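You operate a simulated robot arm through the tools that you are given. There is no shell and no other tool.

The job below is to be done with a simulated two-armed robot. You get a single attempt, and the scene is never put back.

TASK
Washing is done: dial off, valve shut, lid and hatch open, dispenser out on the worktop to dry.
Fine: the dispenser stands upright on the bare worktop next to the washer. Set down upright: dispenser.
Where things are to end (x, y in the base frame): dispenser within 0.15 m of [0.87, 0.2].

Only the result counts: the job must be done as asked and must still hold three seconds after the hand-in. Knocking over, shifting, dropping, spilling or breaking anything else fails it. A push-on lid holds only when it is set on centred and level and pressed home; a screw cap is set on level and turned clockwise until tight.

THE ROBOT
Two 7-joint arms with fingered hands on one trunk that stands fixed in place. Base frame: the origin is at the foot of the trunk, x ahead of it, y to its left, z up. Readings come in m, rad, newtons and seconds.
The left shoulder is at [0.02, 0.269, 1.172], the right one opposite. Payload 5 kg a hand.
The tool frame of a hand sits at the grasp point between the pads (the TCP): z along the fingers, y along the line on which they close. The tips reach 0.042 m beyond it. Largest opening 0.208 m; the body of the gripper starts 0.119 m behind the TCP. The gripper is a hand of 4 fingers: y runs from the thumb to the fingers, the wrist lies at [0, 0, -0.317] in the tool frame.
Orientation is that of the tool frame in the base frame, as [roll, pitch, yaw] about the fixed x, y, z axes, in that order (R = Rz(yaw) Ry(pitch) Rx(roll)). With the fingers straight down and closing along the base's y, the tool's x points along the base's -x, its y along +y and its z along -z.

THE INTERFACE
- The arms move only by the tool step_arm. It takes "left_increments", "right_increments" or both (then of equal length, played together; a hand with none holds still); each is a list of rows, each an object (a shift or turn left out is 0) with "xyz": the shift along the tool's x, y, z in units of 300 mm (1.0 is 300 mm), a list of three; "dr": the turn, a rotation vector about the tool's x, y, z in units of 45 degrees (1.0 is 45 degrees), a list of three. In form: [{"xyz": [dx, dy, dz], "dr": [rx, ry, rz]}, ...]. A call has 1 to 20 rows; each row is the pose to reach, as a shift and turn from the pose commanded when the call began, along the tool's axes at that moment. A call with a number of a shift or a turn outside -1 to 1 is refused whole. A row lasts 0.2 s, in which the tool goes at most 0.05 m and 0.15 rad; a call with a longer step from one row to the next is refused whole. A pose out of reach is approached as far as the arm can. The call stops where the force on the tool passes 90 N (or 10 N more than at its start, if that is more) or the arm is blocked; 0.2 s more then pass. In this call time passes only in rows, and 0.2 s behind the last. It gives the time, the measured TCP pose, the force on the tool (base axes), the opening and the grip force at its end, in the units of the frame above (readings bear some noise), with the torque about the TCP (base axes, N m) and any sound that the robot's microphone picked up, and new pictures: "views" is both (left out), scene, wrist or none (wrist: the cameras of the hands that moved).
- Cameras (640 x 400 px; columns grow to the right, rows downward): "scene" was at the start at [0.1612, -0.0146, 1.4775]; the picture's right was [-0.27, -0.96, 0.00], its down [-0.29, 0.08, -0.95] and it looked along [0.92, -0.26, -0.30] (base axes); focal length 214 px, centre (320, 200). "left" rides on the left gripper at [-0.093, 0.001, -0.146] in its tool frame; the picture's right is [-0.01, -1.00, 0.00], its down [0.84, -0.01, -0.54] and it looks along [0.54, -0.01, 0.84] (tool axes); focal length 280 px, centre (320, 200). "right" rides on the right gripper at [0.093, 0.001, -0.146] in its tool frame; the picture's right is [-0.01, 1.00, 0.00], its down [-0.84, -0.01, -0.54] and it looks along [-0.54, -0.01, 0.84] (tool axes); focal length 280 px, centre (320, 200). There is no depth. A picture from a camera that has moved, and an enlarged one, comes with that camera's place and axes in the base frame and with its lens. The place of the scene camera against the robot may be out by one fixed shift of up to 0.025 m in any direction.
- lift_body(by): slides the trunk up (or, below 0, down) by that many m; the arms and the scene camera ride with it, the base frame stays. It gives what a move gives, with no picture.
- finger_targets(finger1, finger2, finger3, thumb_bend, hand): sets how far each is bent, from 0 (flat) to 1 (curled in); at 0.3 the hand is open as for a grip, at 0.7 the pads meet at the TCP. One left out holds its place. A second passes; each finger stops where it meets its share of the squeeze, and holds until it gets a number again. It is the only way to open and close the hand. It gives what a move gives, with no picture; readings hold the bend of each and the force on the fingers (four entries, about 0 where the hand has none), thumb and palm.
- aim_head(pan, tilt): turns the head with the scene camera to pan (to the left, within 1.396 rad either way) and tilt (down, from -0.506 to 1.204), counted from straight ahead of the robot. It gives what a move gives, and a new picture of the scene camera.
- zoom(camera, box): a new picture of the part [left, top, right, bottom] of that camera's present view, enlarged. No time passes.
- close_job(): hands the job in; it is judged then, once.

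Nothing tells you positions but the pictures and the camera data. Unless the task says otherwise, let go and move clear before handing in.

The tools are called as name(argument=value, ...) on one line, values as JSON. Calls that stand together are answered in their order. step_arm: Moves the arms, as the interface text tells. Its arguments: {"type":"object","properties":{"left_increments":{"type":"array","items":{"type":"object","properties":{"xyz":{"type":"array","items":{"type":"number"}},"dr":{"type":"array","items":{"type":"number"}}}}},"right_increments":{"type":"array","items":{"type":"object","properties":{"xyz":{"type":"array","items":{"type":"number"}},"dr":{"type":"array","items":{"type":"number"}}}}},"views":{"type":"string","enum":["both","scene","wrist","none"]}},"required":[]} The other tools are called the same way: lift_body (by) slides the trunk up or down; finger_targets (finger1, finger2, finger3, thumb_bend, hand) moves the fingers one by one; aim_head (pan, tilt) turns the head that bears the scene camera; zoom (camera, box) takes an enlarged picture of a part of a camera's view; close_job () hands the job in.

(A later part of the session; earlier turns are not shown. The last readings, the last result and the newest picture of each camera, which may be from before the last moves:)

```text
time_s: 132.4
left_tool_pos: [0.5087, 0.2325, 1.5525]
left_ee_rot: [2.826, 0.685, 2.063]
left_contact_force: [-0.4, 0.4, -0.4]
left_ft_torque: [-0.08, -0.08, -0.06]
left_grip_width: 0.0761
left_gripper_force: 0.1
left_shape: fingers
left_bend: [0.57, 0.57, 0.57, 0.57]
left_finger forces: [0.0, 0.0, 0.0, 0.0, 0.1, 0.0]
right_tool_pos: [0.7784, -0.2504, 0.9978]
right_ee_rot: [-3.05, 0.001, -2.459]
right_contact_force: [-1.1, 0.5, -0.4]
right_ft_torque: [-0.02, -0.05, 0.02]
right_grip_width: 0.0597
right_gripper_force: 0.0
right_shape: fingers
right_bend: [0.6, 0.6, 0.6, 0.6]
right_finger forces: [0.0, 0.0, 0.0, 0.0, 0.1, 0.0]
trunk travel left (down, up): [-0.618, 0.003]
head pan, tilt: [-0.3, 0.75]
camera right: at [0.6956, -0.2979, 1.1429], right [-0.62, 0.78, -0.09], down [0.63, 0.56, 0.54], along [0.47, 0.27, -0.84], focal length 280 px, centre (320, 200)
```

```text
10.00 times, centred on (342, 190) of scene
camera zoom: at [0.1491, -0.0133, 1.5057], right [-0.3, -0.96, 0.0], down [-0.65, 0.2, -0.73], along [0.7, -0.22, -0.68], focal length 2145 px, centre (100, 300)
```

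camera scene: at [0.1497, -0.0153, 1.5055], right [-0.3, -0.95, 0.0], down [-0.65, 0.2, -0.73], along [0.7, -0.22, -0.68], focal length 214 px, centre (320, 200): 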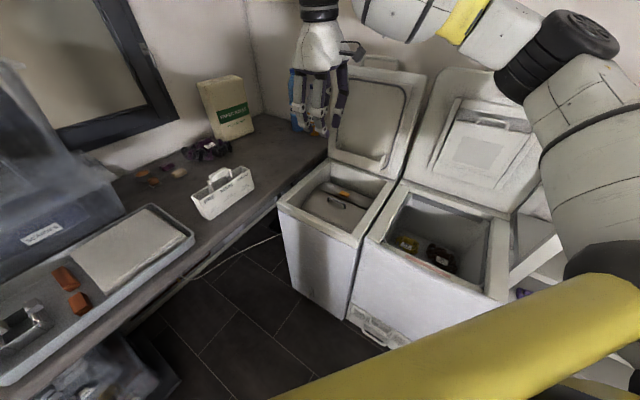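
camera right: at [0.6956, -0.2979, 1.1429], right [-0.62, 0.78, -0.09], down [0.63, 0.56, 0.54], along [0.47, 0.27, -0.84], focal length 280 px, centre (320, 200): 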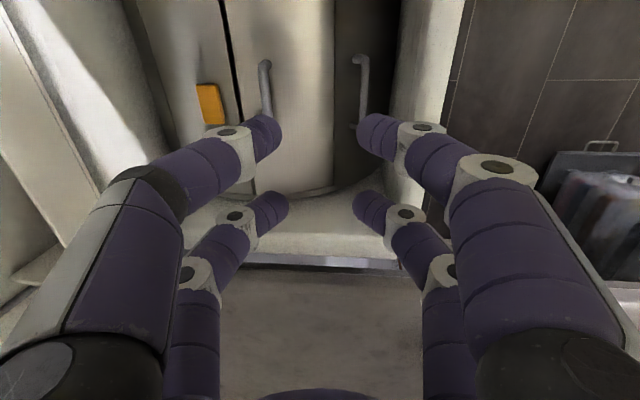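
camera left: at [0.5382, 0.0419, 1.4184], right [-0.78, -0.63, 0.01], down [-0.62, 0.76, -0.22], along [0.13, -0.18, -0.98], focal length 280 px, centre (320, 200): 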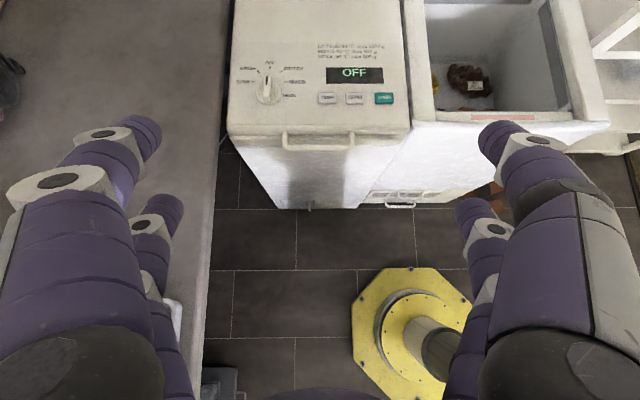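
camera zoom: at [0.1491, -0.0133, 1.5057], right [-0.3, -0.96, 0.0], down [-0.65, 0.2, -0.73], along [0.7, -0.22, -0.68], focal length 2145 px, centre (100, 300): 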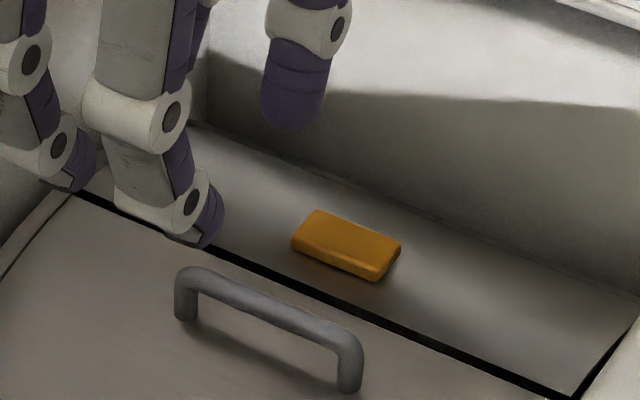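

The orange block looks like a push-button catch. I'll form a fingertip (finger1+thumb closed, the others curled away), lean the hand clear of the lid's holder, and hover over it.

finger_targets(hand="right", finger1=0.7, finger2=0.95, finger3=0.85, thumb_bend=0.7)

step_arm(right_increments=[{"xyz": [-0.018, -0.088, 0.09], "dr": [0.11, 0, 0]}, {"xyz": [-0.036, -0.177, 0.18], "dr": [0.22, 0, 0]}, {"xyz": [-0.054, -0.266, 0.28], "dr": [0.33, 0, 0]}, {"xyz": [-0.072, -0.354, 0.38], "dr": [0.445, 0, 0]}, {"xyz": [-0.09, -0.443, 0.482], "dr": [0.556, 0, 0]}], views="both")

zoom(camera="right", box=[160, 0, 480, 200])

zoom(camera="scene", box=[290, 140, 418, 220])

```text
time_s: 133.4
left_tool_pos: [0.5093, 0.2317, 1.5519]
left_ee_rot: [2.825, 0.685, 2.063]
left_contact_force: [0.5, -0.2, 0.0]
left_ft_torque: [0.04, 0.03, -0.03]
left_grip_width: 0.0759
left_gripper_force: 0.1
left_shape: fingers
left_bend: [0.57, 0.57, 0.57, 0.57]
left_finger forces: [0.0, 0.0, 0.0, 0.1, 0.0, 0.0]
right_tool_pos: [0.7787, -0.2513, 0.9972]
right_ee_rot: [-3.05, 0.001, -2.459]
right_contact_force: [-0.1, 0.0, -0.5]
right_ft_torque: [-0.02, 0.01, -0.02]
right_grip_width: 0.011
right_gripper_force: 0.0
right_shape: fingers
right_bend: [0.7, 0.72, 0.72, 0.7]
right_finger forces: [0.1, 0.0, 0.1, 0.1, 0.0, 0.1]
trunk travel left (down, up): [-0.618, 0.003]
head pan, tilt: [-0.3, 0.75]
```

```text
time_s: 134.6
left_tool_pos: [0.5107, 0.2308, 1.5511]
left_ee_rot: [2.826, 0.685, 2.063]
left_contact_force: [0.7, -0.5, -0.6]
left_ft_torque: [0.02, 0.07, -0.07]
left_grip_width: 0.0762
left_gripper_force: 0.0
left_shape: fingers
left_bend: [0.57, 0.57, 0.57, 0.57]
left_finger forces: [0.0, 0.0, 0.1, 0.0, 0.0, 0.0]
right_tool_pos: [0.8933, -0.3466, 0.8663]
right_ee_rot: [-2.614, 0.001, -2.461]
right_contact_force: [0.8, -0.2, 0.5]
right_ft_torque: [0.11, 0.11, -0.03]
right_grip_width: 0.0107
right_gripper_force: 0.0
right_shape: fingers
right_bend: [0.7, 0.72, 0.72, 0.7]
right_finger forces: [0.0, 0.0, 0.0, 0.0, 0.0, 0.0]
trunk travel left (down, up): [-0.618, 0.003]
head pan, tilt: [-0.3, 0.75]
camera scene: at [0.1504, -0.0142, 1.5054], right [-0.3, -0.96, 0.0], down [-0.65, 0.2, -0.73], along [0.7, -0.22, -0.68], focal length 214 px, centre (320, 200)
camera right: at [0.7722, -0.3477, 0.9917], right [-0.53, 0.68, -0.5], down [0.49, 0.73, 0.47], along [0.69, 0.01, -0.72], focal length 280 px, centre (320, 200)
```

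scene: 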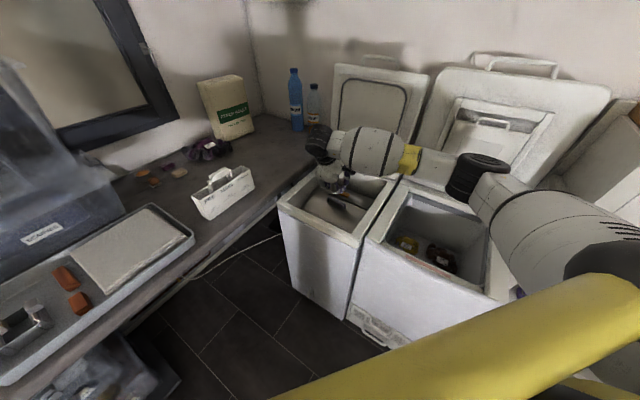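
right: 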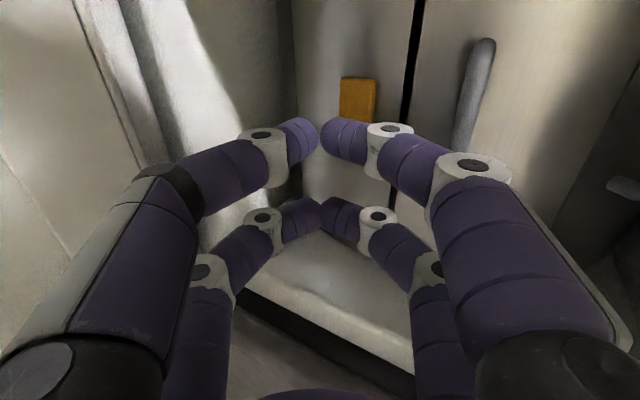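

```text
2.00 times, centred on (320, 100) of right
camera zoom: at [0.7722, -0.3477, 0.9917], right [-0.53, 0.68, -0.5], down [0.49, 0.73, 0.47], along [0.69, 0.01, -0.72], focal length 561 px, centre (320, 400)
```

zoom: 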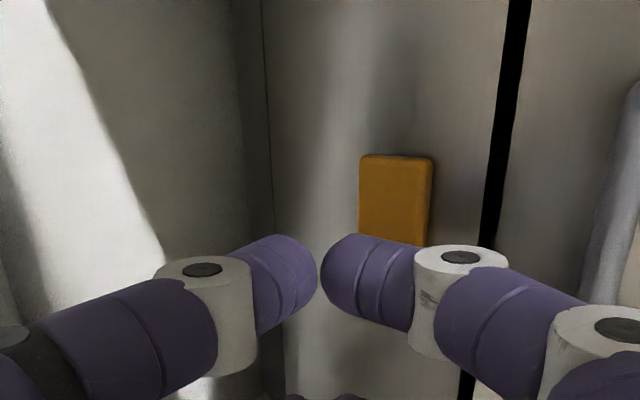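

```text
5.00 times, centred on (354, 180) of scene
camera zoom: at [0.1504, -0.0142, 1.5054], right [-0.3, -0.96, 0.0], down [-0.65, 0.2, -0.73], along [0.7, -0.22, -0.68], focal length 1072 px, centre (150, 300)
```

zoom: 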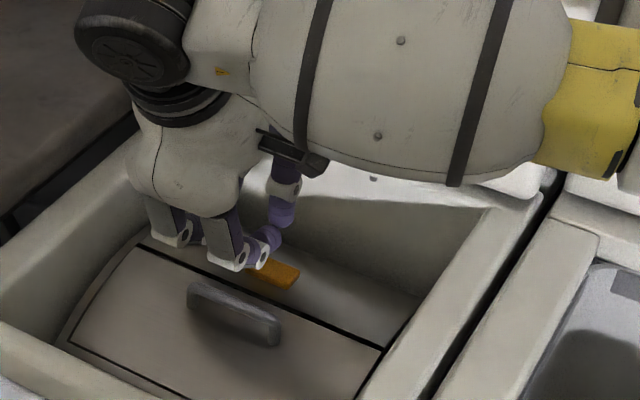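

Alignment is good; lower the fingertip onto the orange catch step by step.

step_arm(right_increments=[{"xyz": [0.012, 0.04, 0.05]}, {"xyz": [0.023, 0.075, 0.09]}], views="none")

zoom(camera="right", box=[200, 30, 440, 180])

zoom(camera="scene", box=[310, 170, 390, 220])

```text
time_s: 135.2
left_tool_pos: [0.5079, 0.2322, 1.5523]
left_ee_rot: [2.825, 0.687, 2.063]
left_contact_force: [-0.8, 0.8, -0.2]
left_ft_torque: [-0.01, -0.07, 0.01]
left_grip_width: 0.0757
left_gripper_force: 0.1
left_shape: fingers
left_bend: [0.57, 0.57, 0.57, 0.57]
left_finger forces: [0.0, 0.1, 0.1, 0.0, 0.1, 0.0]
right_tool_pos: [0.8829, -0.3448, 0.8319]
right_ee_rot: [-2.614, 0.001, -2.459]
right_contact_force: [-0.2, -0.9, 3.5]
right_ft_torque: [-0.05, 0.14, 0.09]
right_grip_width: 0.009
right_gripper_force: 2.1
right_shape: fingers
right_bend: [0.7, 0.72, 0.72, 0.7]
right_finger forces: [3.8, 0.1, 0.0, 0.1, 0.0, 0.0]
trunk travel left (down, up): [-0.618, 0.003]
head pan, tilt: [-0.3, 0.75]
```

```text
2.67 times, centred on (320, 105) of right
camera zoom: at [0.7622, -0.3466, 0.9577], right [-0.53, 0.68, -0.5], down [0.49, 0.73, 0.47], along [0.69, 0.01, -0.72], focal length 748 px, centre (320, 453)
```

zoom: 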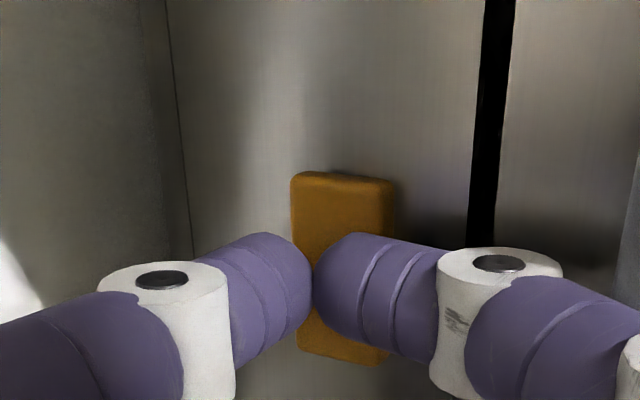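

```text
8.00 times, centred on (350, 195) of scene
camera zoom: at [0.1487, -0.0137, 1.5058], right [-0.3, -0.96, 0.0], down [-0.65, 0.2, -0.73], along [0.7, -0.22, -0.68], focal length 1716 px, centre (80, 240)
```

zoom: 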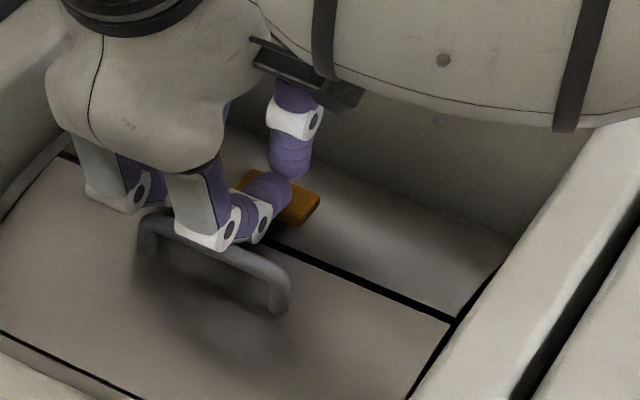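

Finger1 touches the orange catch. Press down.

step_arm(right_increments=[{"xyz": [0, 0.0084, 0.0144]}, {"xyz": [0, 0.0168, 0.0288]}, {"xyz": [0, 0.0252, 0.0432]}, {"xyz": [0, 0.0336, 0.0576]}], views="none")

zoom(camera="right", box=[200, 30, 440, 180])

zoom(camera="scene", box=[310, 170, 390, 220])

```text
time_s: 136.2
left_tool_pos: [0.5049, 0.2333, 1.5533]
left_ee_rot: [2.824, 0.686, 2.062]
left_contact_force: [-0.5, -0.2, -0.8]
left_ft_torque: [-0.05, -0.01, 0.02]
left_grip_width: 0.0758
left_gripper_force: 0.1
left_shape: fingers
left_bend: [0.57, 0.57, 0.57, 0.57]
left_finger forces: [0.0, 0.1, 0.0, 0.0, 0.0, 0.1]
right_tool_pos: [0.884, -0.3455, 0.8174]
right_ee_rot: [-2.609, 0.007, -2.459]
right_contact_force: [3.8, -3.4, 52.6]
right_ft_torque: [0.66, 2.95, 0.05]
right_grip_width: 0.0059
right_gripper_force: 29.4
right_shape: fingers
right_bend: [0.71, 0.72, 0.72, 0.69]
right_finger forces: [58.4, 0.1, 0.0, 0.1, 0.0, 0.0]
trunk travel left (down, up): [-0.618, 0.003]
head pan, tilt: [-0.3, 0.75]
heard: click
```

```text
2.67 times, centred on (320, 105) of right
camera zoom: at [0.762, -0.3464, 0.9428], right [-0.53, 0.68, -0.51], down [0.49, 0.73, 0.48], along [0.7, 0.01, -0.72], focal length 748 px, centre (320, 453)
```

zoom: 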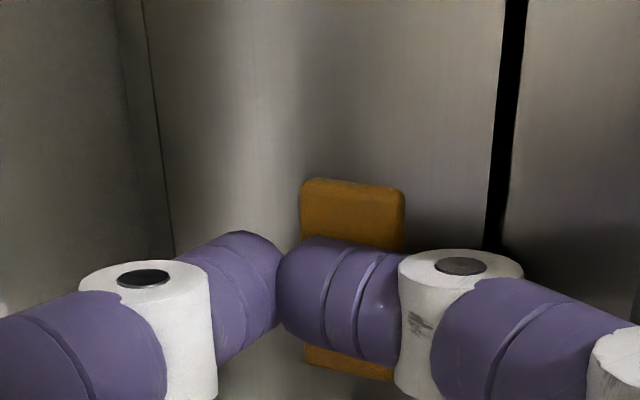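

```text
8.00 times, centred on (350, 195) of scene
camera zoom: at [0.1464, -0.0128, 1.5064], right [-0.3, -0.96, 0.0], down [-0.65, 0.2, -0.73], along [0.7, -0.22, -0.68], focal length 1716 px, centre (80, 240)
```

zoom: 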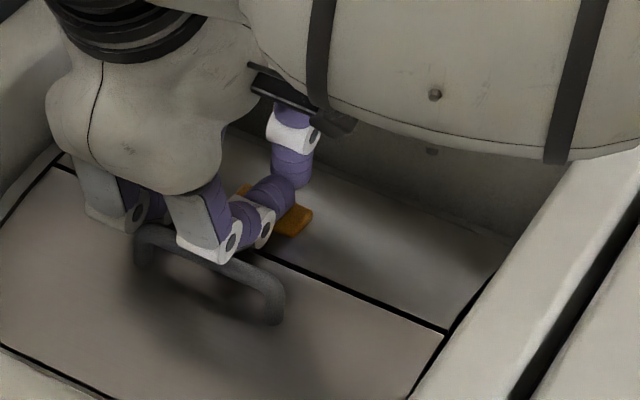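

A click - the catch released. Now rise and see whether the hatch is free.

step_arm(right_increments=[{"xyz": [0, -0.03, -0.05]}, {"xyz": [0, -0.06, -0.12]}, {"xyz": [0, -0.1, -0.22]}, {"xyz": [0, -0.14, -0.32]}], views="wrist")

zoom(camera="scene", box=[290, 150, 410, 225])

```text
time_s: 137.2
left_tool_pos: [0.5075, 0.2323, 1.5522]
left_ee_rot: [2.824, 0.687, 2.063]
left_contact_force: [-0.3, 0.4, 0.2]
left_ft_torque: [-0.08, -0.04, -0.02]
left_grip_width: 0.0759
left_gripper_force: 0.0
left_shape: fingers
left_bend: [0.57, 0.57, 0.57, 0.57]
left_finger forces: [0.0, 0.0, 0.0, 0.0, 0.1, 0.1]
right_tool_pos: [0.8742, -0.3354, 0.9151]
right_ee_rot: [-2.615, -0.001, -2.46]
right_contact_force: [-1.0, 0.0, -0.4]
right_ft_torque: [-0.07, -0.1, 0.02]
right_grip_width: 0.0106
right_gripper_force: 0.0
right_shape: fingers
right_bend: [0.7, 0.72, 0.72, 0.7]
right_finger forces: [0.0, 0.1, 0.1, 0.0, 0.0, 0.1]
trunk travel left (down, up): [-0.618, 0.003]
head pan, tilt: [-0.3, 0.75]
camera right: at [0.753, -0.3367, 1.0412], right [-0.53, 0.68, -0.5], down [0.49, 0.73, 0.47], along [0.69, 0.01, -0.72], focal length 280 px, centre (320, 200)
```

right: 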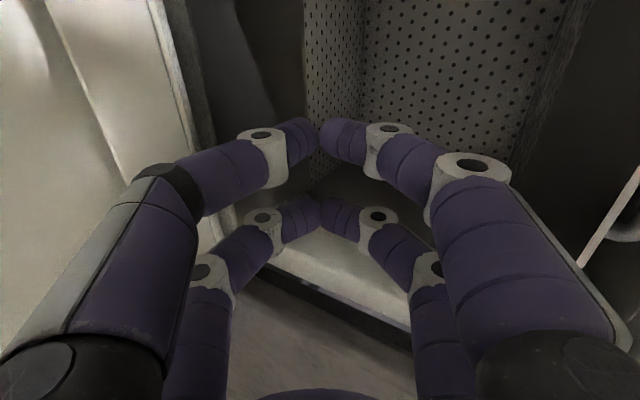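

```text
5.33 times, centred on (350, 188) of scene
camera zoom: at [0.149, -0.0132, 1.5057], right [-0.3, -0.96, 0.0], down [-0.65, 0.2, -0.73], along [0.7, -0.22, -0.68], focal length 1144 px, centre (160, 267)
```

zoom: 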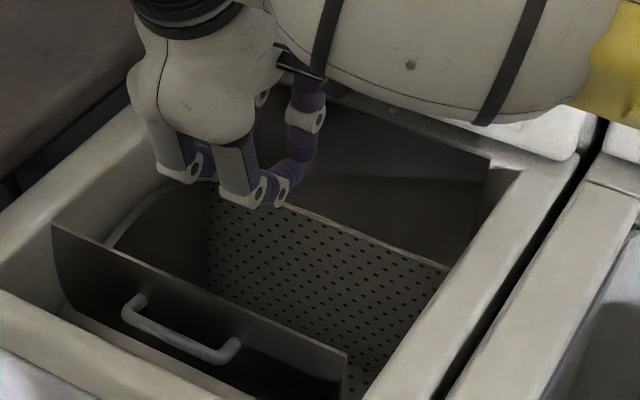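

Both drum flaps sprang open, so the hatch is open. Now move the hand up and away and look again for the valve.

step_arm(right_increments=[{"xyz": [0, -0.06, -0.13]}, {"xyz": [0, -0.13, -0.26]}, {"xyz": [0, -0.19, -0.39]}, {"xyz": [0, -0.25, -0.52]}, {"xyz": [0, -0.31, -0.65]}, {"xyz": [0, -0.36, -0.78]}], views="both")

zoom(camera="scene", box=[260, 130, 420, 230])

```text
time_s: 138.6
left_tool_pos: [0.5065, 0.2327, 1.5526]
left_ee_rot: [2.824, 0.685, 2.063]
left_contact_force: [-1.5, 0.9, 0.4]
left_ft_torque: [-0.07, -0.1, 0.03]
left_grip_width: 0.0758
left_gripper_force: 0.1
left_shape: fingers
left_bend: [0.57, 0.57, 0.57, 0.57]
left_finger forces: [0.1, 0.0, 0.0, 0.0, 0.0, 0.0]
right_tool_pos: [0.8581, -0.3168, 1.1726]
right_ee_rot: [-2.612, 0.0, -2.459]
right_contact_force: [-0.7, 0.6, -1.8]
right_ft_torque: [-0.2, -0.09, -0.02]
right_grip_width: 0.0107
right_gripper_force: 0.1
right_shape: fingers
right_bend: [0.7, 0.72, 0.72, 0.7]
right_finger forces: [0.1, 0.1, 0.1, 0.0, 0.0, 0.0]
trunk travel left (down, up): [-0.618, 0.003]
head pan, tilt: [-0.3, 0.75]
camera scene: at [0.1487, -0.0131, 1.5058], right [-0.3, -0.96, 0.0], down [-0.65, 0.2, -0.73], along [0.7, -0.22, -0.68], focal length 214 px, centre (320, 200)
camera right: at [0.738, -0.3177, 1.2983], right [-0.53, 0.68, -0.5], down [0.49, 0.73, 0.47], along [0.69, 0.01, -0.72], focal length 280 px, centre (320, 200)
```

scene: 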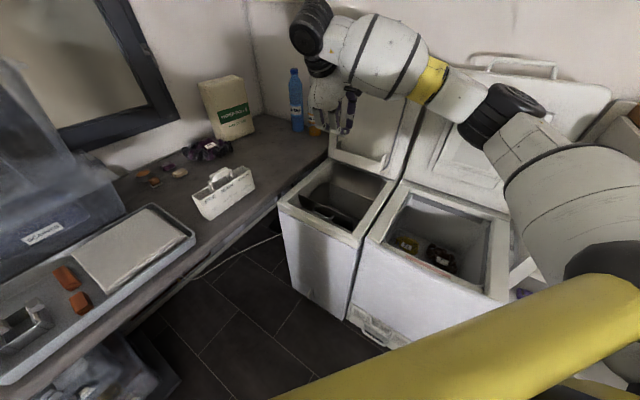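
right: 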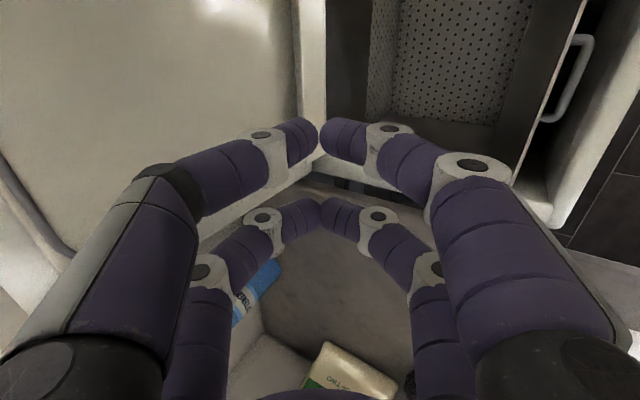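

```text
4.00 times, centred on (340, 180) of scene
camera zoom: at [0.1487, -0.0131, 1.5058], right [-0.3, -0.96, 0.0], down [-0.65, 0.2, -0.73], along [0.7, -0.22, -0.68], focal length 858 px, centre (240, 280)
```

zoom: 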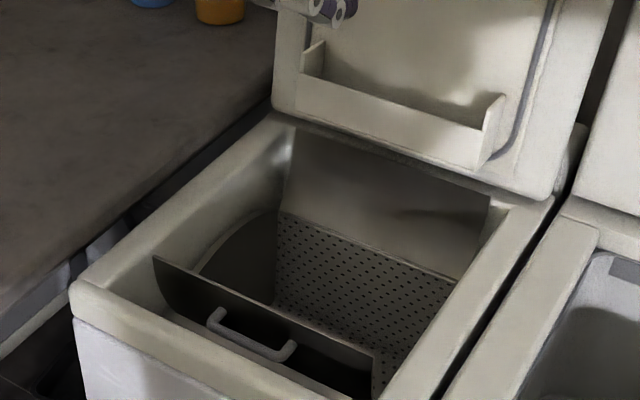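

The hatch is open. Now the remaining item is the valve. Let me examine the washer's low front flap and surroundings again at high zoom.

aim_head(pan=-0.2, tilt=0.95)

zoom(camera="scene", box=[300, 190, 380, 240])

zoom(camera="left", box=[300, 0, 500, 125])

```text
time_s: 139.3
left_tool_pos: [0.5082, 0.231, 1.5522]
left_ee_rot: [2.824, 0.684, 2.064]
left_contact_force: [0.3, -0.2, 0.9]
left_ft_torque: [0.01, -0.05, 0.01]
left_grip_width: 0.076
left_gripper_force: 0.0
left_shape: fingers
left_bend: [0.57, 0.57, 0.57, 0.57]
left_finger forces: [0.1, 0.1, 0.1, 0.0, 0.0, 0.0]
right_tool_pos: [0.8591, -0.3177, 1.1706]
right_ee_rot: [-2.614, 0.001, -2.46]
right_contact_force: [-0.3, -0.3, 0.1]
right_ft_torque: [0.02, -0.02, 0.0]
right_grip_width: 0.0105
right_gripper_force: 0.0
right_shape: fingers
right_bend: [0.7, 0.72, 0.72, 0.7]
right_finger forces: [0.1, 0.1, 0.1, 0.0, 0.1, 0.1]
trunk travel left (down, up): [-0.618, 0.003]
head pan, tilt: [-0.201, 0.949]
camera scene: at [0.1412, -0.0038, 1.4901], right [-0.2, -0.98, 0.0], down [-0.8, 0.16, -0.58], along [0.57, -0.12, -0.81], focal length 214 px, centre (320, 200)
```

scene: 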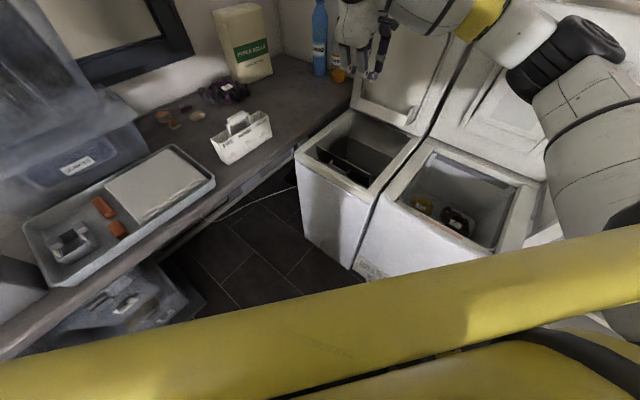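

```text
8.00 times, centred on (340, 215) of scene
camera zoom: at [0.1412, -0.0038, 1.4901], right [-0.2, -0.98, 0.0], down [-0.8, 0.16, -0.58], along [0.57, -0.12, -0.81], focal length 1716 px, centre (160, 80)
```

zoom: 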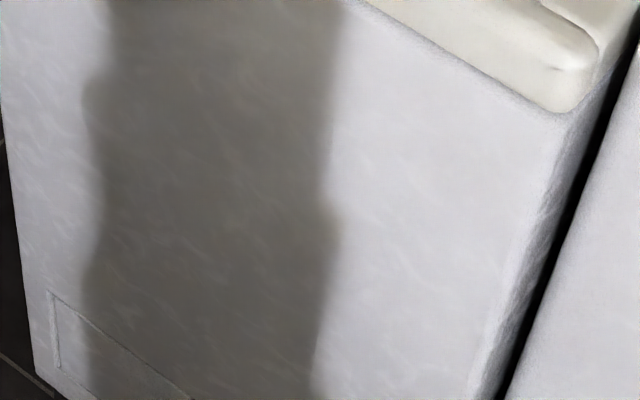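

```text
3.20 times, centred on (400, 62) of left
camera zoom: at [0.4621, 0.2237, 1.7188], right [-0.74, -0.63, -0.23], down [-0.62, 0.77, -0.14], along [0.27, 0.04, -0.96], focal length 897 px, centre (64, 640)
```

zoom: 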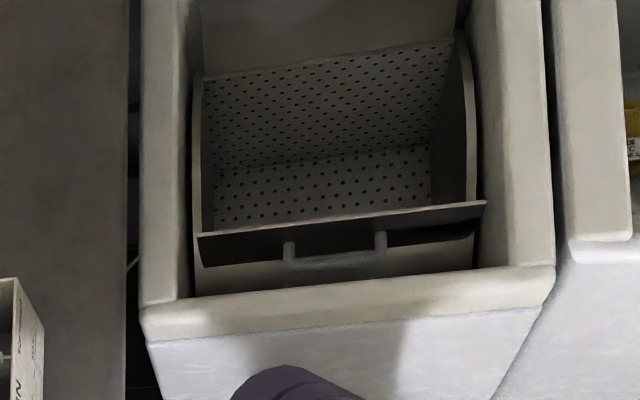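

There's a bluish item in the gap between washer and worktop. Zoom there with both wrist cameras.

zoom(camera="left", box=[324, 0, 372, 30])

zoom(camera="left", box=[316, 30, 364, 60])

zoom(camera="right", box=[280, 150, 440, 250])

zoom(camera="scene", box=[270, 100, 366, 160])

```text
13.33 times, centred on (348, 15) of left
camera zoom: at [0.4621, 0.2237, 1.7188], right [-0.74, -0.63, -0.23], down [-0.62, 0.77, -0.14], along [0.27, 0.04, -0.96], focal length 3738 px, centre (-53, 2667)
```

zoom: 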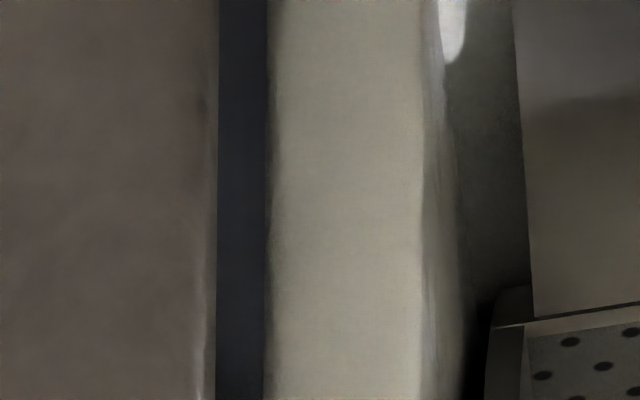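

```text
13.33 times, centred on (340, 45) of left
camera zoom: at [0.4621, 0.2237, 1.7188], right [-0.74, -0.63, -0.23], down [-0.62, 0.77, -0.14], along [0.27, 0.04, -0.96], focal length 3738 px, centre (53, 2267)
```

zoom: 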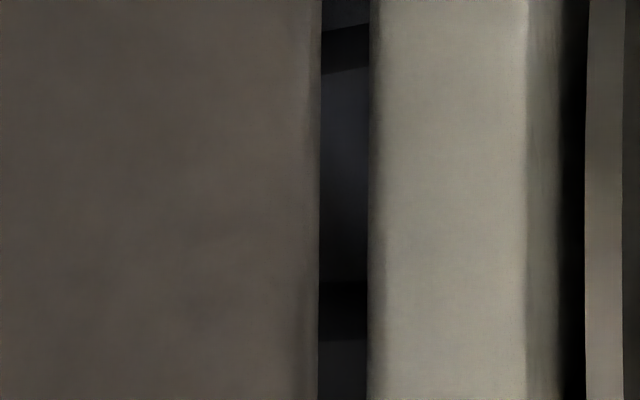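

```text
4.00 times, centred on (360, 200) of right
camera zoom: at [0.7383, -0.3188, 1.2975], right [-0.53, 0.68, -0.5], down [0.49, 0.73, 0.47], along [0.69, 0.01, -0.72], focal length 1122 px, centre (160, 200)
```

zoom: 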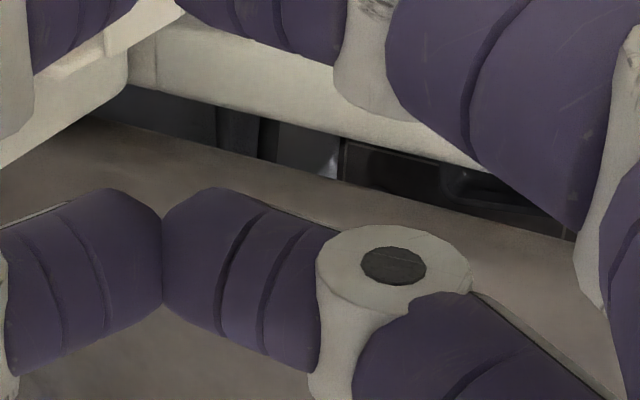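

```text
6.67 times, centred on (318, 130) of scene
camera zoom: at [0.1412, -0.0038, 1.4901], right [-0.2, -0.98, 0.0], down [-0.8, 0.16, -0.58], along [0.57, -0.12, -0.81], focal length 1430 px, centre (333, 667)
```

zoom: 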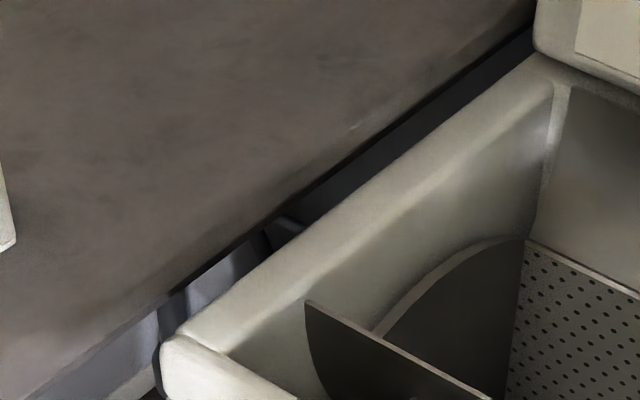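

No valve in the gap. I'll scan the far left and right of the room too.

aim_head(pan=-1.39, tilt=0.4)

aim_head(pan=-1.1, tilt=1.0)

aim_head(pan=1.39, tilt=0.4)

aim_head(pan=0.5, tilt=1.15)

```text
time_s: 140.7
left_tool_pos: [0.5081, 0.2319, 1.552]
left_ee_rot: [2.825, 0.685, 2.063]
left_contact_force: [0.8, 0.7, -0.1]
left_ft_torque: [0.01, -0.01, -0.03]
left_grip_width: 0.076
left_gripper_force: 0.1
left_shape: fingers
left_bend: [0.57, 0.57, 0.57, 0.57]
left_finger forces: [0.0, 0.0, 0.0, 0.0, 0.0, 0.1]
right_tool_pos: [0.8588, -0.3173, 1.1726]
right_ee_rot: [-2.615, 0.001, -2.46]
right_contact_force: [-0.2, -0.3, 0.4]
right_ft_torque: [0.05, -0.03, -0.01]
right_grip_width: 0.0107
right_gripper_force: 0.0
right_shape: fingers
right_bend: [0.7, 0.72, 0.72, 0.7]
right_finger forces: [0.0, 0.0, 0.0, 0.0, 0.0, 0.0]
trunk travel left (down, up): [-0.618, 0.003]
head pan, tilt: [-1.389, 0.4]
camera scene: at [0.0871, -0.0804, 1.5367], right [-0.98, -0.18, 0.0], down [-0.07, 0.38, -0.92], along [0.17, -0.91, -0.39], focal length 214 px, centre (320, 200)
```

scene: 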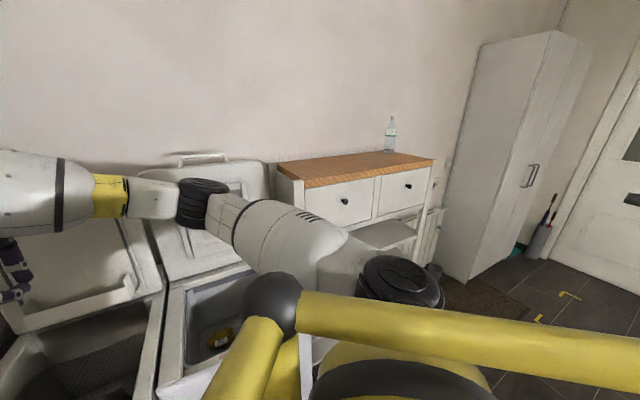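

```text
time_s: 141.7
left_tool_pos: [0.5086, 0.2312, 1.5509]
left_ee_rot: [2.827, 0.683, 2.063]
left_contact_force: [0.0, -0.8, -0.3]
left_ft_torque: [-0.01, 0.01, -0.01]
left_grip_width: 0.0758
left_gripper_force: 0.1
left_shape: fingers
left_bend: [0.57, 0.57, 0.57, 0.57]
left_finger forces: [0.0, 0.1, 0.0, 0.0, 0.0, 0.0]
right_tool_pos: [0.8602, -0.3175, 1.1726]
right_ee_rot: [-2.613, 0.002, -2.459]
right_contact_force: [-0.1, 0.7, -0.3]
right_ft_torque: [0.0, 0.01, 0.01]
right_grip_width: 0.0107
right_gripper_force: 0.0
right_shape: fingers
right_bend: [0.7, 0.72, 0.72, 0.7]
right_finger forces: [0.1, 0.1, 0.0, 0.0, 0.1, 0.1]
trunk travel left (down, up): [-0.618, 0.003]
head pan, tilt: [-1.1, 1.0]
camera scene: at [0.1019, -0.0514, 1.4865], right [-0.89, -0.45, 0.0], down [-0.38, 0.75, -0.54], along [0.25, -0.48, -0.84], focal length 214 px, centre (320, 200)
```

scene: 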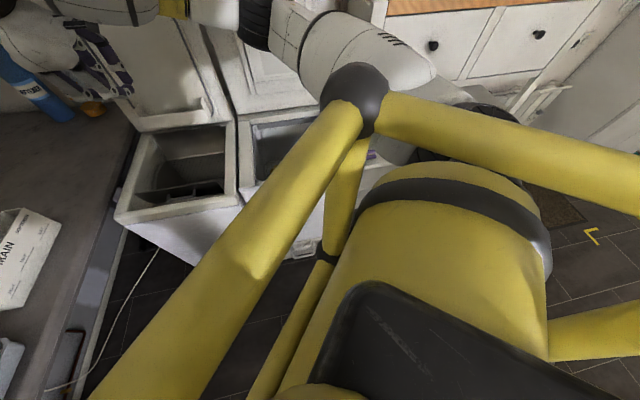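

```text
time_s: 144.0
left_tool_pos: [0.5077, 0.2313, 1.5529]
left_ee_rot: [2.827, 0.685, 2.063]
left_contact_force: [-0.4, 0.0, 0.5]
left_ft_torque: [0.0, -0.02, -0.01]
left_grip_width: 0.0757
left_gripper_force: 0.0
left_shape: fingers
left_bend: [0.57, 0.57, 0.57, 0.57]
left_finger forces: [0.0, 0.1, 0.0, 0.1, 0.1, 0.0]
right_tool_pos: [0.8596, -0.3178, 1.1721]
right_ee_rot: [-2.615, 0.002, -2.459]
right_contact_force: [0.2, -0.9, -0.2]
right_ft_torque: [0.03, 0.0, 0.01]
right_grip_width: 0.0105
right_gripper_force: 0.0
right_shape: fingers
right_bend: [0.7, 0.72, 0.72, 0.7]
right_finger forces: [0.0, 0.1, 0.0, 0.0, 0.1, 0.0]
trunk travel left (down, up): [-0.618, 0.003]
head pan, tilt: [1.389, 0.4]
camera scene: at [0.0871, 0.1018, 1.5367], right [0.98, -0.18, 0.0], down [-0.07, -0.38, -0.92], along [0.17, 0.91, -0.39], focal length 214 px, centre (320, 200)
```

scene: 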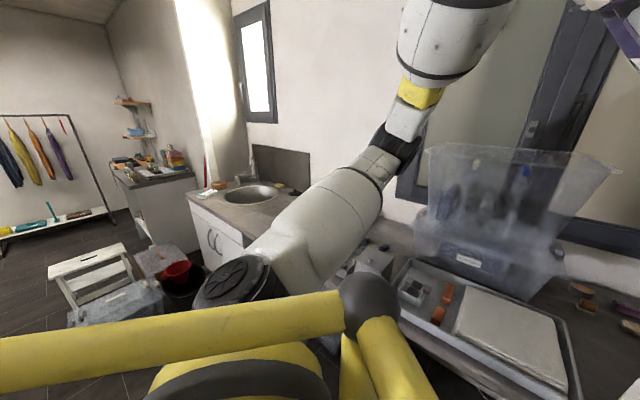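

```text
time_s: 145.2
left_tool_pos: [0.5075, 0.2323, 1.5527]
left_ee_rot: [2.825, 0.685, 2.063]
left_contact_force: [-0.2, -0.1, 0.1]
left_ft_torque: [0.01, -0.03, 0.0]
left_grip_width: 0.0758
left_gripper_force: 0.0
left_shape: fingers
left_bend: [0.57, 0.57, 0.57, 0.57]
left_finger forces: [0.0, 0.1, 0.0, 0.0, 0.0, 0.1]
right_tool_pos: [0.8603, -0.3174, 1.1715]
right_ee_rot: [-2.614, 0.001, -2.459]
right_contact_force: [-0.4, -0.5, 0.1]
right_ft_torque: [-0.02, 0.02, -0.01]
right_grip_width: 0.0106
right_gripper_force: 0.1
right_shape: fingers
right_bend: [0.7, 0.72, 0.72, 0.7]
right_finger forces: [0.1, 0.0, 0.0, 0.0, 0.0, 0.0]
trunk travel left (down, up): [-0.618, 0.003]
head pan, tilt: [0.499, 1.15]
camera scene: at [0.1226, 0.0393, 1.4768], right [0.48, -0.88, 0.0], down [-0.8, -0.44, -0.41], along [0.36, 0.2, -0.91], focal length 214 px, centre (320, 200)
```

scene: 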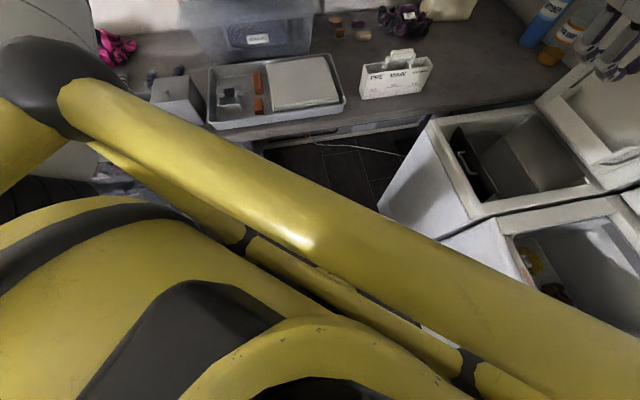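

No tap is visible in reach anywhere; the most likely place is behind the washer's low front flap. To get there I'll park the right arm high as at the start, then lower the trunk and use the left hand.

step_arm(right_increments=[{"xyz": [0.024, 0.024, -0.14], "dr": [-0.09, 0, 0]}, {"xyz": [0.048, 0.047, -0.281], "dr": [-0.19, 0, 0]}, {"xyz": [0.072, 0.071, -0.42], "dr": [-0.29, 0, 0]}, {"xyz": [0.096, 0.095, -0.56], "dr": [-0.385, 0, 0]}, {"xyz": [0.12, 0.119, -0.7], "dr": [-0.48, 0, 0]}, {"xyz": [0.144, 0.142, -0.84], "dr": [-0.576, 0, 0]}, {"xyz": [0.168, 0.166, -0.984], "dr": [-0.672, 0, 0]}], views="none")

aim_head(pan=-0.3, tilt=0.6)

```text
time_s: 146.8
left_tool_pos: [0.5055, 0.2314, 1.5531]
left_ee_rot: [2.824, 0.685, 2.063]
left_contact_force: [-1.5, 0.8, 0.5]
left_ft_torque: [-0.03, -0.13, 0.07]
left_grip_width: 0.0759
left_gripper_force: 0.1
left_shape: fingers
left_bend: [0.57, 0.57, 0.57, 0.57]
left_finger forces: [0.1, 0.0, 0.0, 0.0, 0.0, 0.1]
right_tool_pos: [0.6977, -0.2005, 1.403]
right_ee_rot: [3.14, 0.003, -2.458]
right_contact_force: [-0.8, 0.2, -0.7]
right_ft_torque: [-0.08, -0.1, 0.03]
right_grip_width: 0.0106
right_gripper_force: 0.0
right_shape: fingers
right_bend: [0.7, 0.72, 0.72, 0.7]
right_finger forces: [0.0, 0.0, 0.1, 0.1, 0.0, 0.1]
trunk travel left (down, up): [-0.618, 0.003]
head pan, tilt: [0.499, 1.15]
```

```text
time_s: 147.9
left_tool_pos: [0.5075, 0.2319, 1.5518]
left_ee_rot: [2.824, 0.684, 2.063]
left_contact_force: [-0.5, -1.1, -0.3]
left_ft_torque: [0.01, 0.03, -0.02]
left_grip_width: 0.0758
left_gripper_force: 0.0
left_shape: fingers
left_bend: [0.57, 0.57, 0.57, 0.57]
left_finger forces: [0.0, 0.0, 0.0, 0.0, 0.0, 0.0]
right_tool_pos: [0.7, -0.202, 1.4024]
right_ee_rot: [-3.14, 0.002, -2.458]
right_contact_force: [0.2, 0.4, -0.2]
right_ft_torque: [0.0, 0.03, -0.03]
right_grip_width: 0.0107
right_gripper_force: 0.1
right_shape: fingers
right_bend: [0.7, 0.72, 0.72, 0.7]
right_finger forces: [0.1, 0.1, 0.1, 0.1, 0.0, 0.0]
trunk travel left (down, up): [-0.618, 0.003]
head pan, tilt: [-0.3, 0.6]
camera scene: at [0.155, -0.0154, 1.5184], right [-0.29, -0.96, 0.0], down [-0.54, 0.17, -0.82], along [0.79, -0.24, -0.57], focal length 214 px, centre (320, 200)
```

scene: 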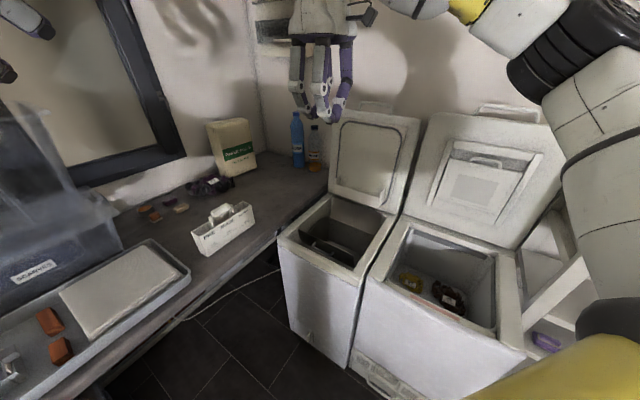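

step_arm(right_increments=[{"xyz": [0.108, -0.022, -0.067], "dr": [0, 0, 0.163]}, {"xyz": [0.215, -0.044, -0.133], "dr": [0, 0, 0.327]}, {"xyz": [0.323, -0.066, -0.2], "dr": [0, 0, 0.49]}, {"xyz": [0.43, -0.088, -0.267], "dr": [0, 0, 0.653]}, {"xyz": [0.538, -0.11, -0.333], "dr": [0, 0, 0.817]}, {"xyz": [0.645, -0.132, -0.4], "dr": [0, 0, 0.98]}], views="scene")

aim_head(pan=-1.2, tilt=0.3)

```text
time_s: 149.3
left_tool_pos: [0.5063, 0.2302, 1.5533]
left_ee_rot: [2.822, 0.685, 2.062]
left_contact_force: [-2.1, -0.4, 0.8]
left_ft_torque: [0.03, -0.12, 0.12]
left_grip_width: 0.0759
left_gripper_force: 0.0
left_shape: fingers
left_bend: [0.57, 0.57, 0.57, 0.57]
left_finger forces: [0.0, 0.0, 0.1, 0.0, 0.0, 0.0]
right_tool_pos: [0.5722, -0.3549, 1.5221]
right_ee_rot: [3.139, 0.002, 3.052]
right_contact_force: [-1.3, 0.5, 0.6]
right_ft_torque: [0.07, -0.1, -0.01]
right_grip_width: 0.0105
right_gripper_force: 0.1
right_shape: fingers
right_bend: [0.7, 0.72, 0.72, 0.7]
right_finger forces: [0.0, 0.1, 0.1, 0.0, 0.0, 0.0]
trunk travel left (down, up): [-0.618, 0.003]
head pan, tilt: [-0.3, 0.6]
camera scene: at [0.1529, -0.016, 1.5188], right [-0.3, -0.96, 0.0], down [-0.54, 0.17, -0.83], along [0.79, -0.24, -0.56], focal length 214 px, centre (320, 200)
```

scene: 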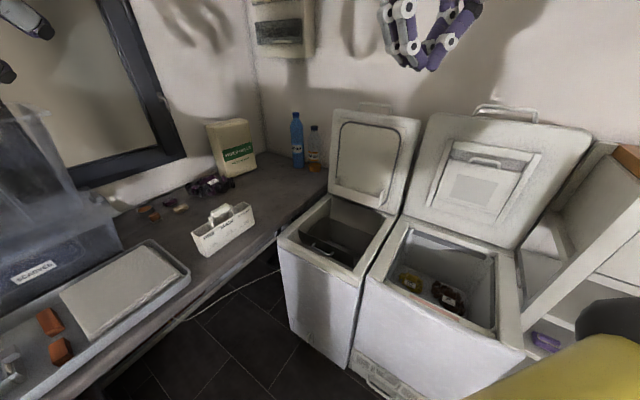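

```text
time_s: 150.5
left_tool_pos: [0.5087, 0.2319, 1.5524]
left_ee_rot: [2.826, 0.683, 2.064]
left_contact_force: [-0.1, -0.5, 0.6]
left_ft_torque: [0.01, -0.03, 0.01]
left_grip_width: 0.0758
left_gripper_force: 0.1
left_shape: fingers
left_bend: [0.57, 0.57, 0.57, 0.57]
left_finger forces: [0.1, 0.1, 0.0, 0.1, 0.0, 0.1]
right_tool_pos: [0.5746, -0.354, 1.5208]
right_ee_rot: [3.14, -0.001, 3.054]
right_contact_force: [-0.3, 0.5, 0.6]
right_ft_torque: [0.0, 0.01, -0.03]
right_grip_width: 0.0106
right_gripper_force: 0.0
right_shape: fingers
right_bend: [0.7, 0.72, 0.72, 0.7]
right_finger forces: [0.0, 0.0, 0.0, 0.0, 0.0, 0.0]
trunk travel left (down, up): [-0.618, 0.003]
head pan, tilt: [-1.201, 0.3]
camera scene: at [0.1039, -0.0764, 1.5459], right [-0.93, -0.36, 0.0], down [-0.11, 0.28, -0.96], along [0.35, -0.89, -0.3], focal length 214 px, centre (320, 200)
```

scene: 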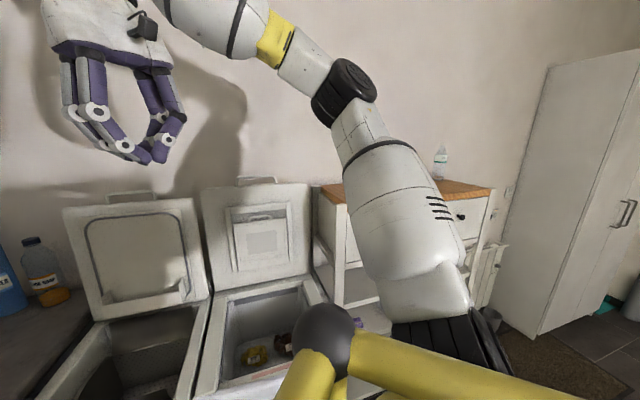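

The right elbow is high; lower the trunk in two stages.

lift_body(by=-0.2)

aim_head(pan=-0.3, tilt=0.6)

lift_body(by=-0.15)

aim_head(pan=-0.25, tilt=0.85)

zoom(camera="scene", box=[270, 200, 366, 260])

```text
time_s: 152.7
left_tool_pos: [0.5078, 0.2321, 1.3519]
left_ee_rot: [2.828, 0.683, 2.063]
left_contact_force: [-0.8, 0.0, 0.4]
left_ft_torque: [0.0, -0.05, 0.03]
left_grip_width: 0.0756
left_gripper_force: 0.1
left_shape: fingers
left_bend: [0.57, 0.57, 0.57, 0.57]
left_finger forces: [0.0, 0.0, 0.0, 0.1, 0.0, 0.0]
right_tool_pos: [0.5747, -0.3554, 1.3221]
right_ee_rot: [3.139, 0.002, 3.055]
right_contact_force: [0.4, 0.3, 1.0]
right_ft_torque: [0.03, -0.05, 0.01]
right_grip_width: 0.0104
right_gripper_force: 0.0
right_shape: fingers
right_bend: [0.7, 0.72, 0.72, 0.7]
right_finger forces: [0.0, 0.0, 0.0, 0.1, 0.0, 0.0]
trunk travel left (down, up): [-0.418, 0.203]
head pan, tilt: [-1.201, 0.3]
```

```text
time_s: 153.9
left_tool_pos: [0.508, 0.2314, 1.3531]
left_ee_rot: [2.826, 0.686, 2.063]
left_contact_force: [0.4, 0.2, 0.2]
left_ft_torque: [0.01, 0.01, -0.02]
left_grip_width: 0.0757
left_gripper_force: 0.1
left_shape: fingers
left_bend: [0.57, 0.57, 0.57, 0.57]
left_finger forces: [0.0, 0.0, 0.0, 0.0, 0.0, 0.1]
right_tool_pos: [0.5752, -0.3539, 1.3213]
right_ee_rot: [3.141, 0.001, 3.053]
right_contact_force: [0.4, -0.3, -0.9]
right_ft_torque: [0.04, 0.02, 0.05]
right_grip_width: 0.0104
right_gripper_force: 0.1
right_shape: fingers
right_bend: [0.7, 0.72, 0.72, 0.7]
right_finger forces: [0.1, 0.0, 0.0, 0.0, 0.0, 0.0]
trunk travel left (down, up): [-0.418, 0.203]
head pan, tilt: [-0.3, 0.6]
camera scene: at [0.1641, -0.0155, 1.317], right [-0.3, -0.96, 0.0], down [-0.54, 0.17, -0.83], along [0.79, -0.24, -0.56], focal length 214 px, centre (320, 200)
```

scene: 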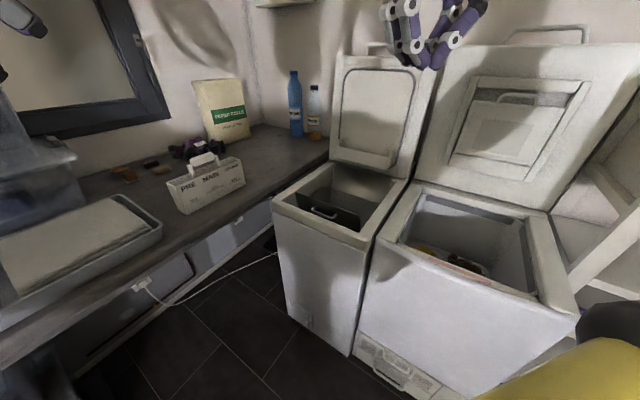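

```text
time_s: 155.6
left_tool_pos: [0.5064, 0.2301, 1.2034]
left_ee_rot: [2.822, 0.686, 2.062]
left_contact_force: [0.0, 0.0, -0.9]
left_ft_torque: [-0.03, 0.0, -0.02]
left_grip_width: 0.076
left_gripper_force: 0.0
left_shape: fingers
left_bend: [0.57, 0.57, 0.57, 0.57]
left_finger forces: [0.0, 0.0, 0.1, 0.0, 0.1, 0.0]
right_tool_pos: [0.5728, -0.3559, 1.173]
right_ee_rot: [3.137, 0.001, 3.054]
right_contact_force: [-0.7, -0.2, -0.2]
right_ft_torque: [-0.02, -0.06, -0.01]
right_grip_width: 0.0105
right_gripper_force: 0.0
right_shape: fingers
right_bend: [0.7, 0.72, 0.72, 0.7]
right_finger forces: [0.0, 0.1, 0.0, 0.1, 0.0, 0.0]
trunk travel left (down, up): [-0.268, 0.353]
head pan, tilt: [-0.3, 0.6]
```

```text
time_s: 156.4
left_tool_pos: [0.5074, 0.2312, 1.2031]
left_ee_rot: [2.823, 0.682, 2.063]
left_contact_force: [0.3, 0.6, 1.1]
left_ft_torque: [0.04, 0.02, -0.02]
left_grip_width: 0.076
left_gripper_force: 0.0
left_shape: fingers
left_bend: [0.57, 0.57, 0.57, 0.57]
left_finger forces: [0.0, 0.1, 0.0, 0.1, 0.0, 0.0]
right_tool_pos: [0.5732, -0.3548, 1.1733]
right_ee_rot: [3.139, 0.002, 3.055]
right_contact_force: [0.4, -0.1, -0.4]
right_ft_torque: [0.0, 0.05, 0.02]
right_grip_width: 0.0107
right_gripper_force: 0.1
right_shape: fingers
right_bend: [0.7, 0.72, 0.72, 0.7]
right_finger forces: [0.0, 0.0, 0.0, 0.0, 0.1, 0.0]
trunk travel left (down, up): [-0.268, 0.353]
head pan, tilt: [-0.25, 0.85]
camera scene: at [0.1922, -0.0098, 1.1394], right [-0.25, -0.97, 0.0], down [-0.73, 0.19, -0.66], along [0.64, -0.16, -0.75], focal length 214 px, centre (320, 200)
```

scene: 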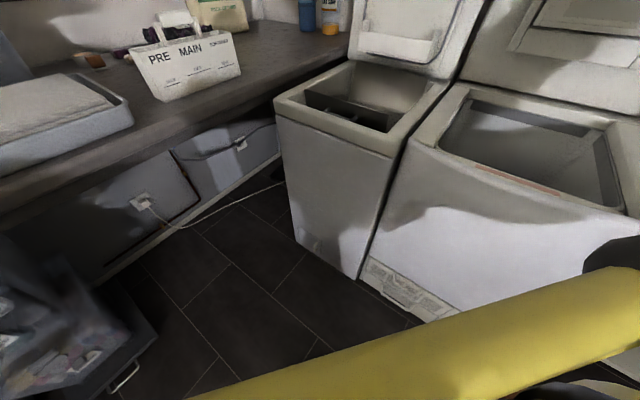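

```text
6.67 times, centred on (318, 230) of scene
camera zoom: at [0.1922, -0.0098, 1.1394], right [-0.25, -0.97, 0.0], down [-0.73, 0.19, -0.66], along [0.64, -0.16, -0.75], focal length 1430 px, centre (333, 0)
```

zoom: 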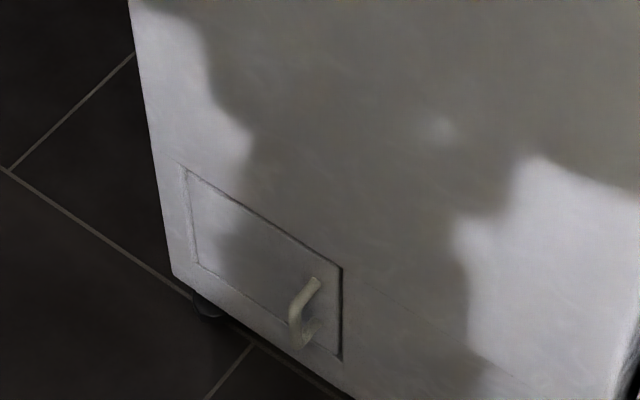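

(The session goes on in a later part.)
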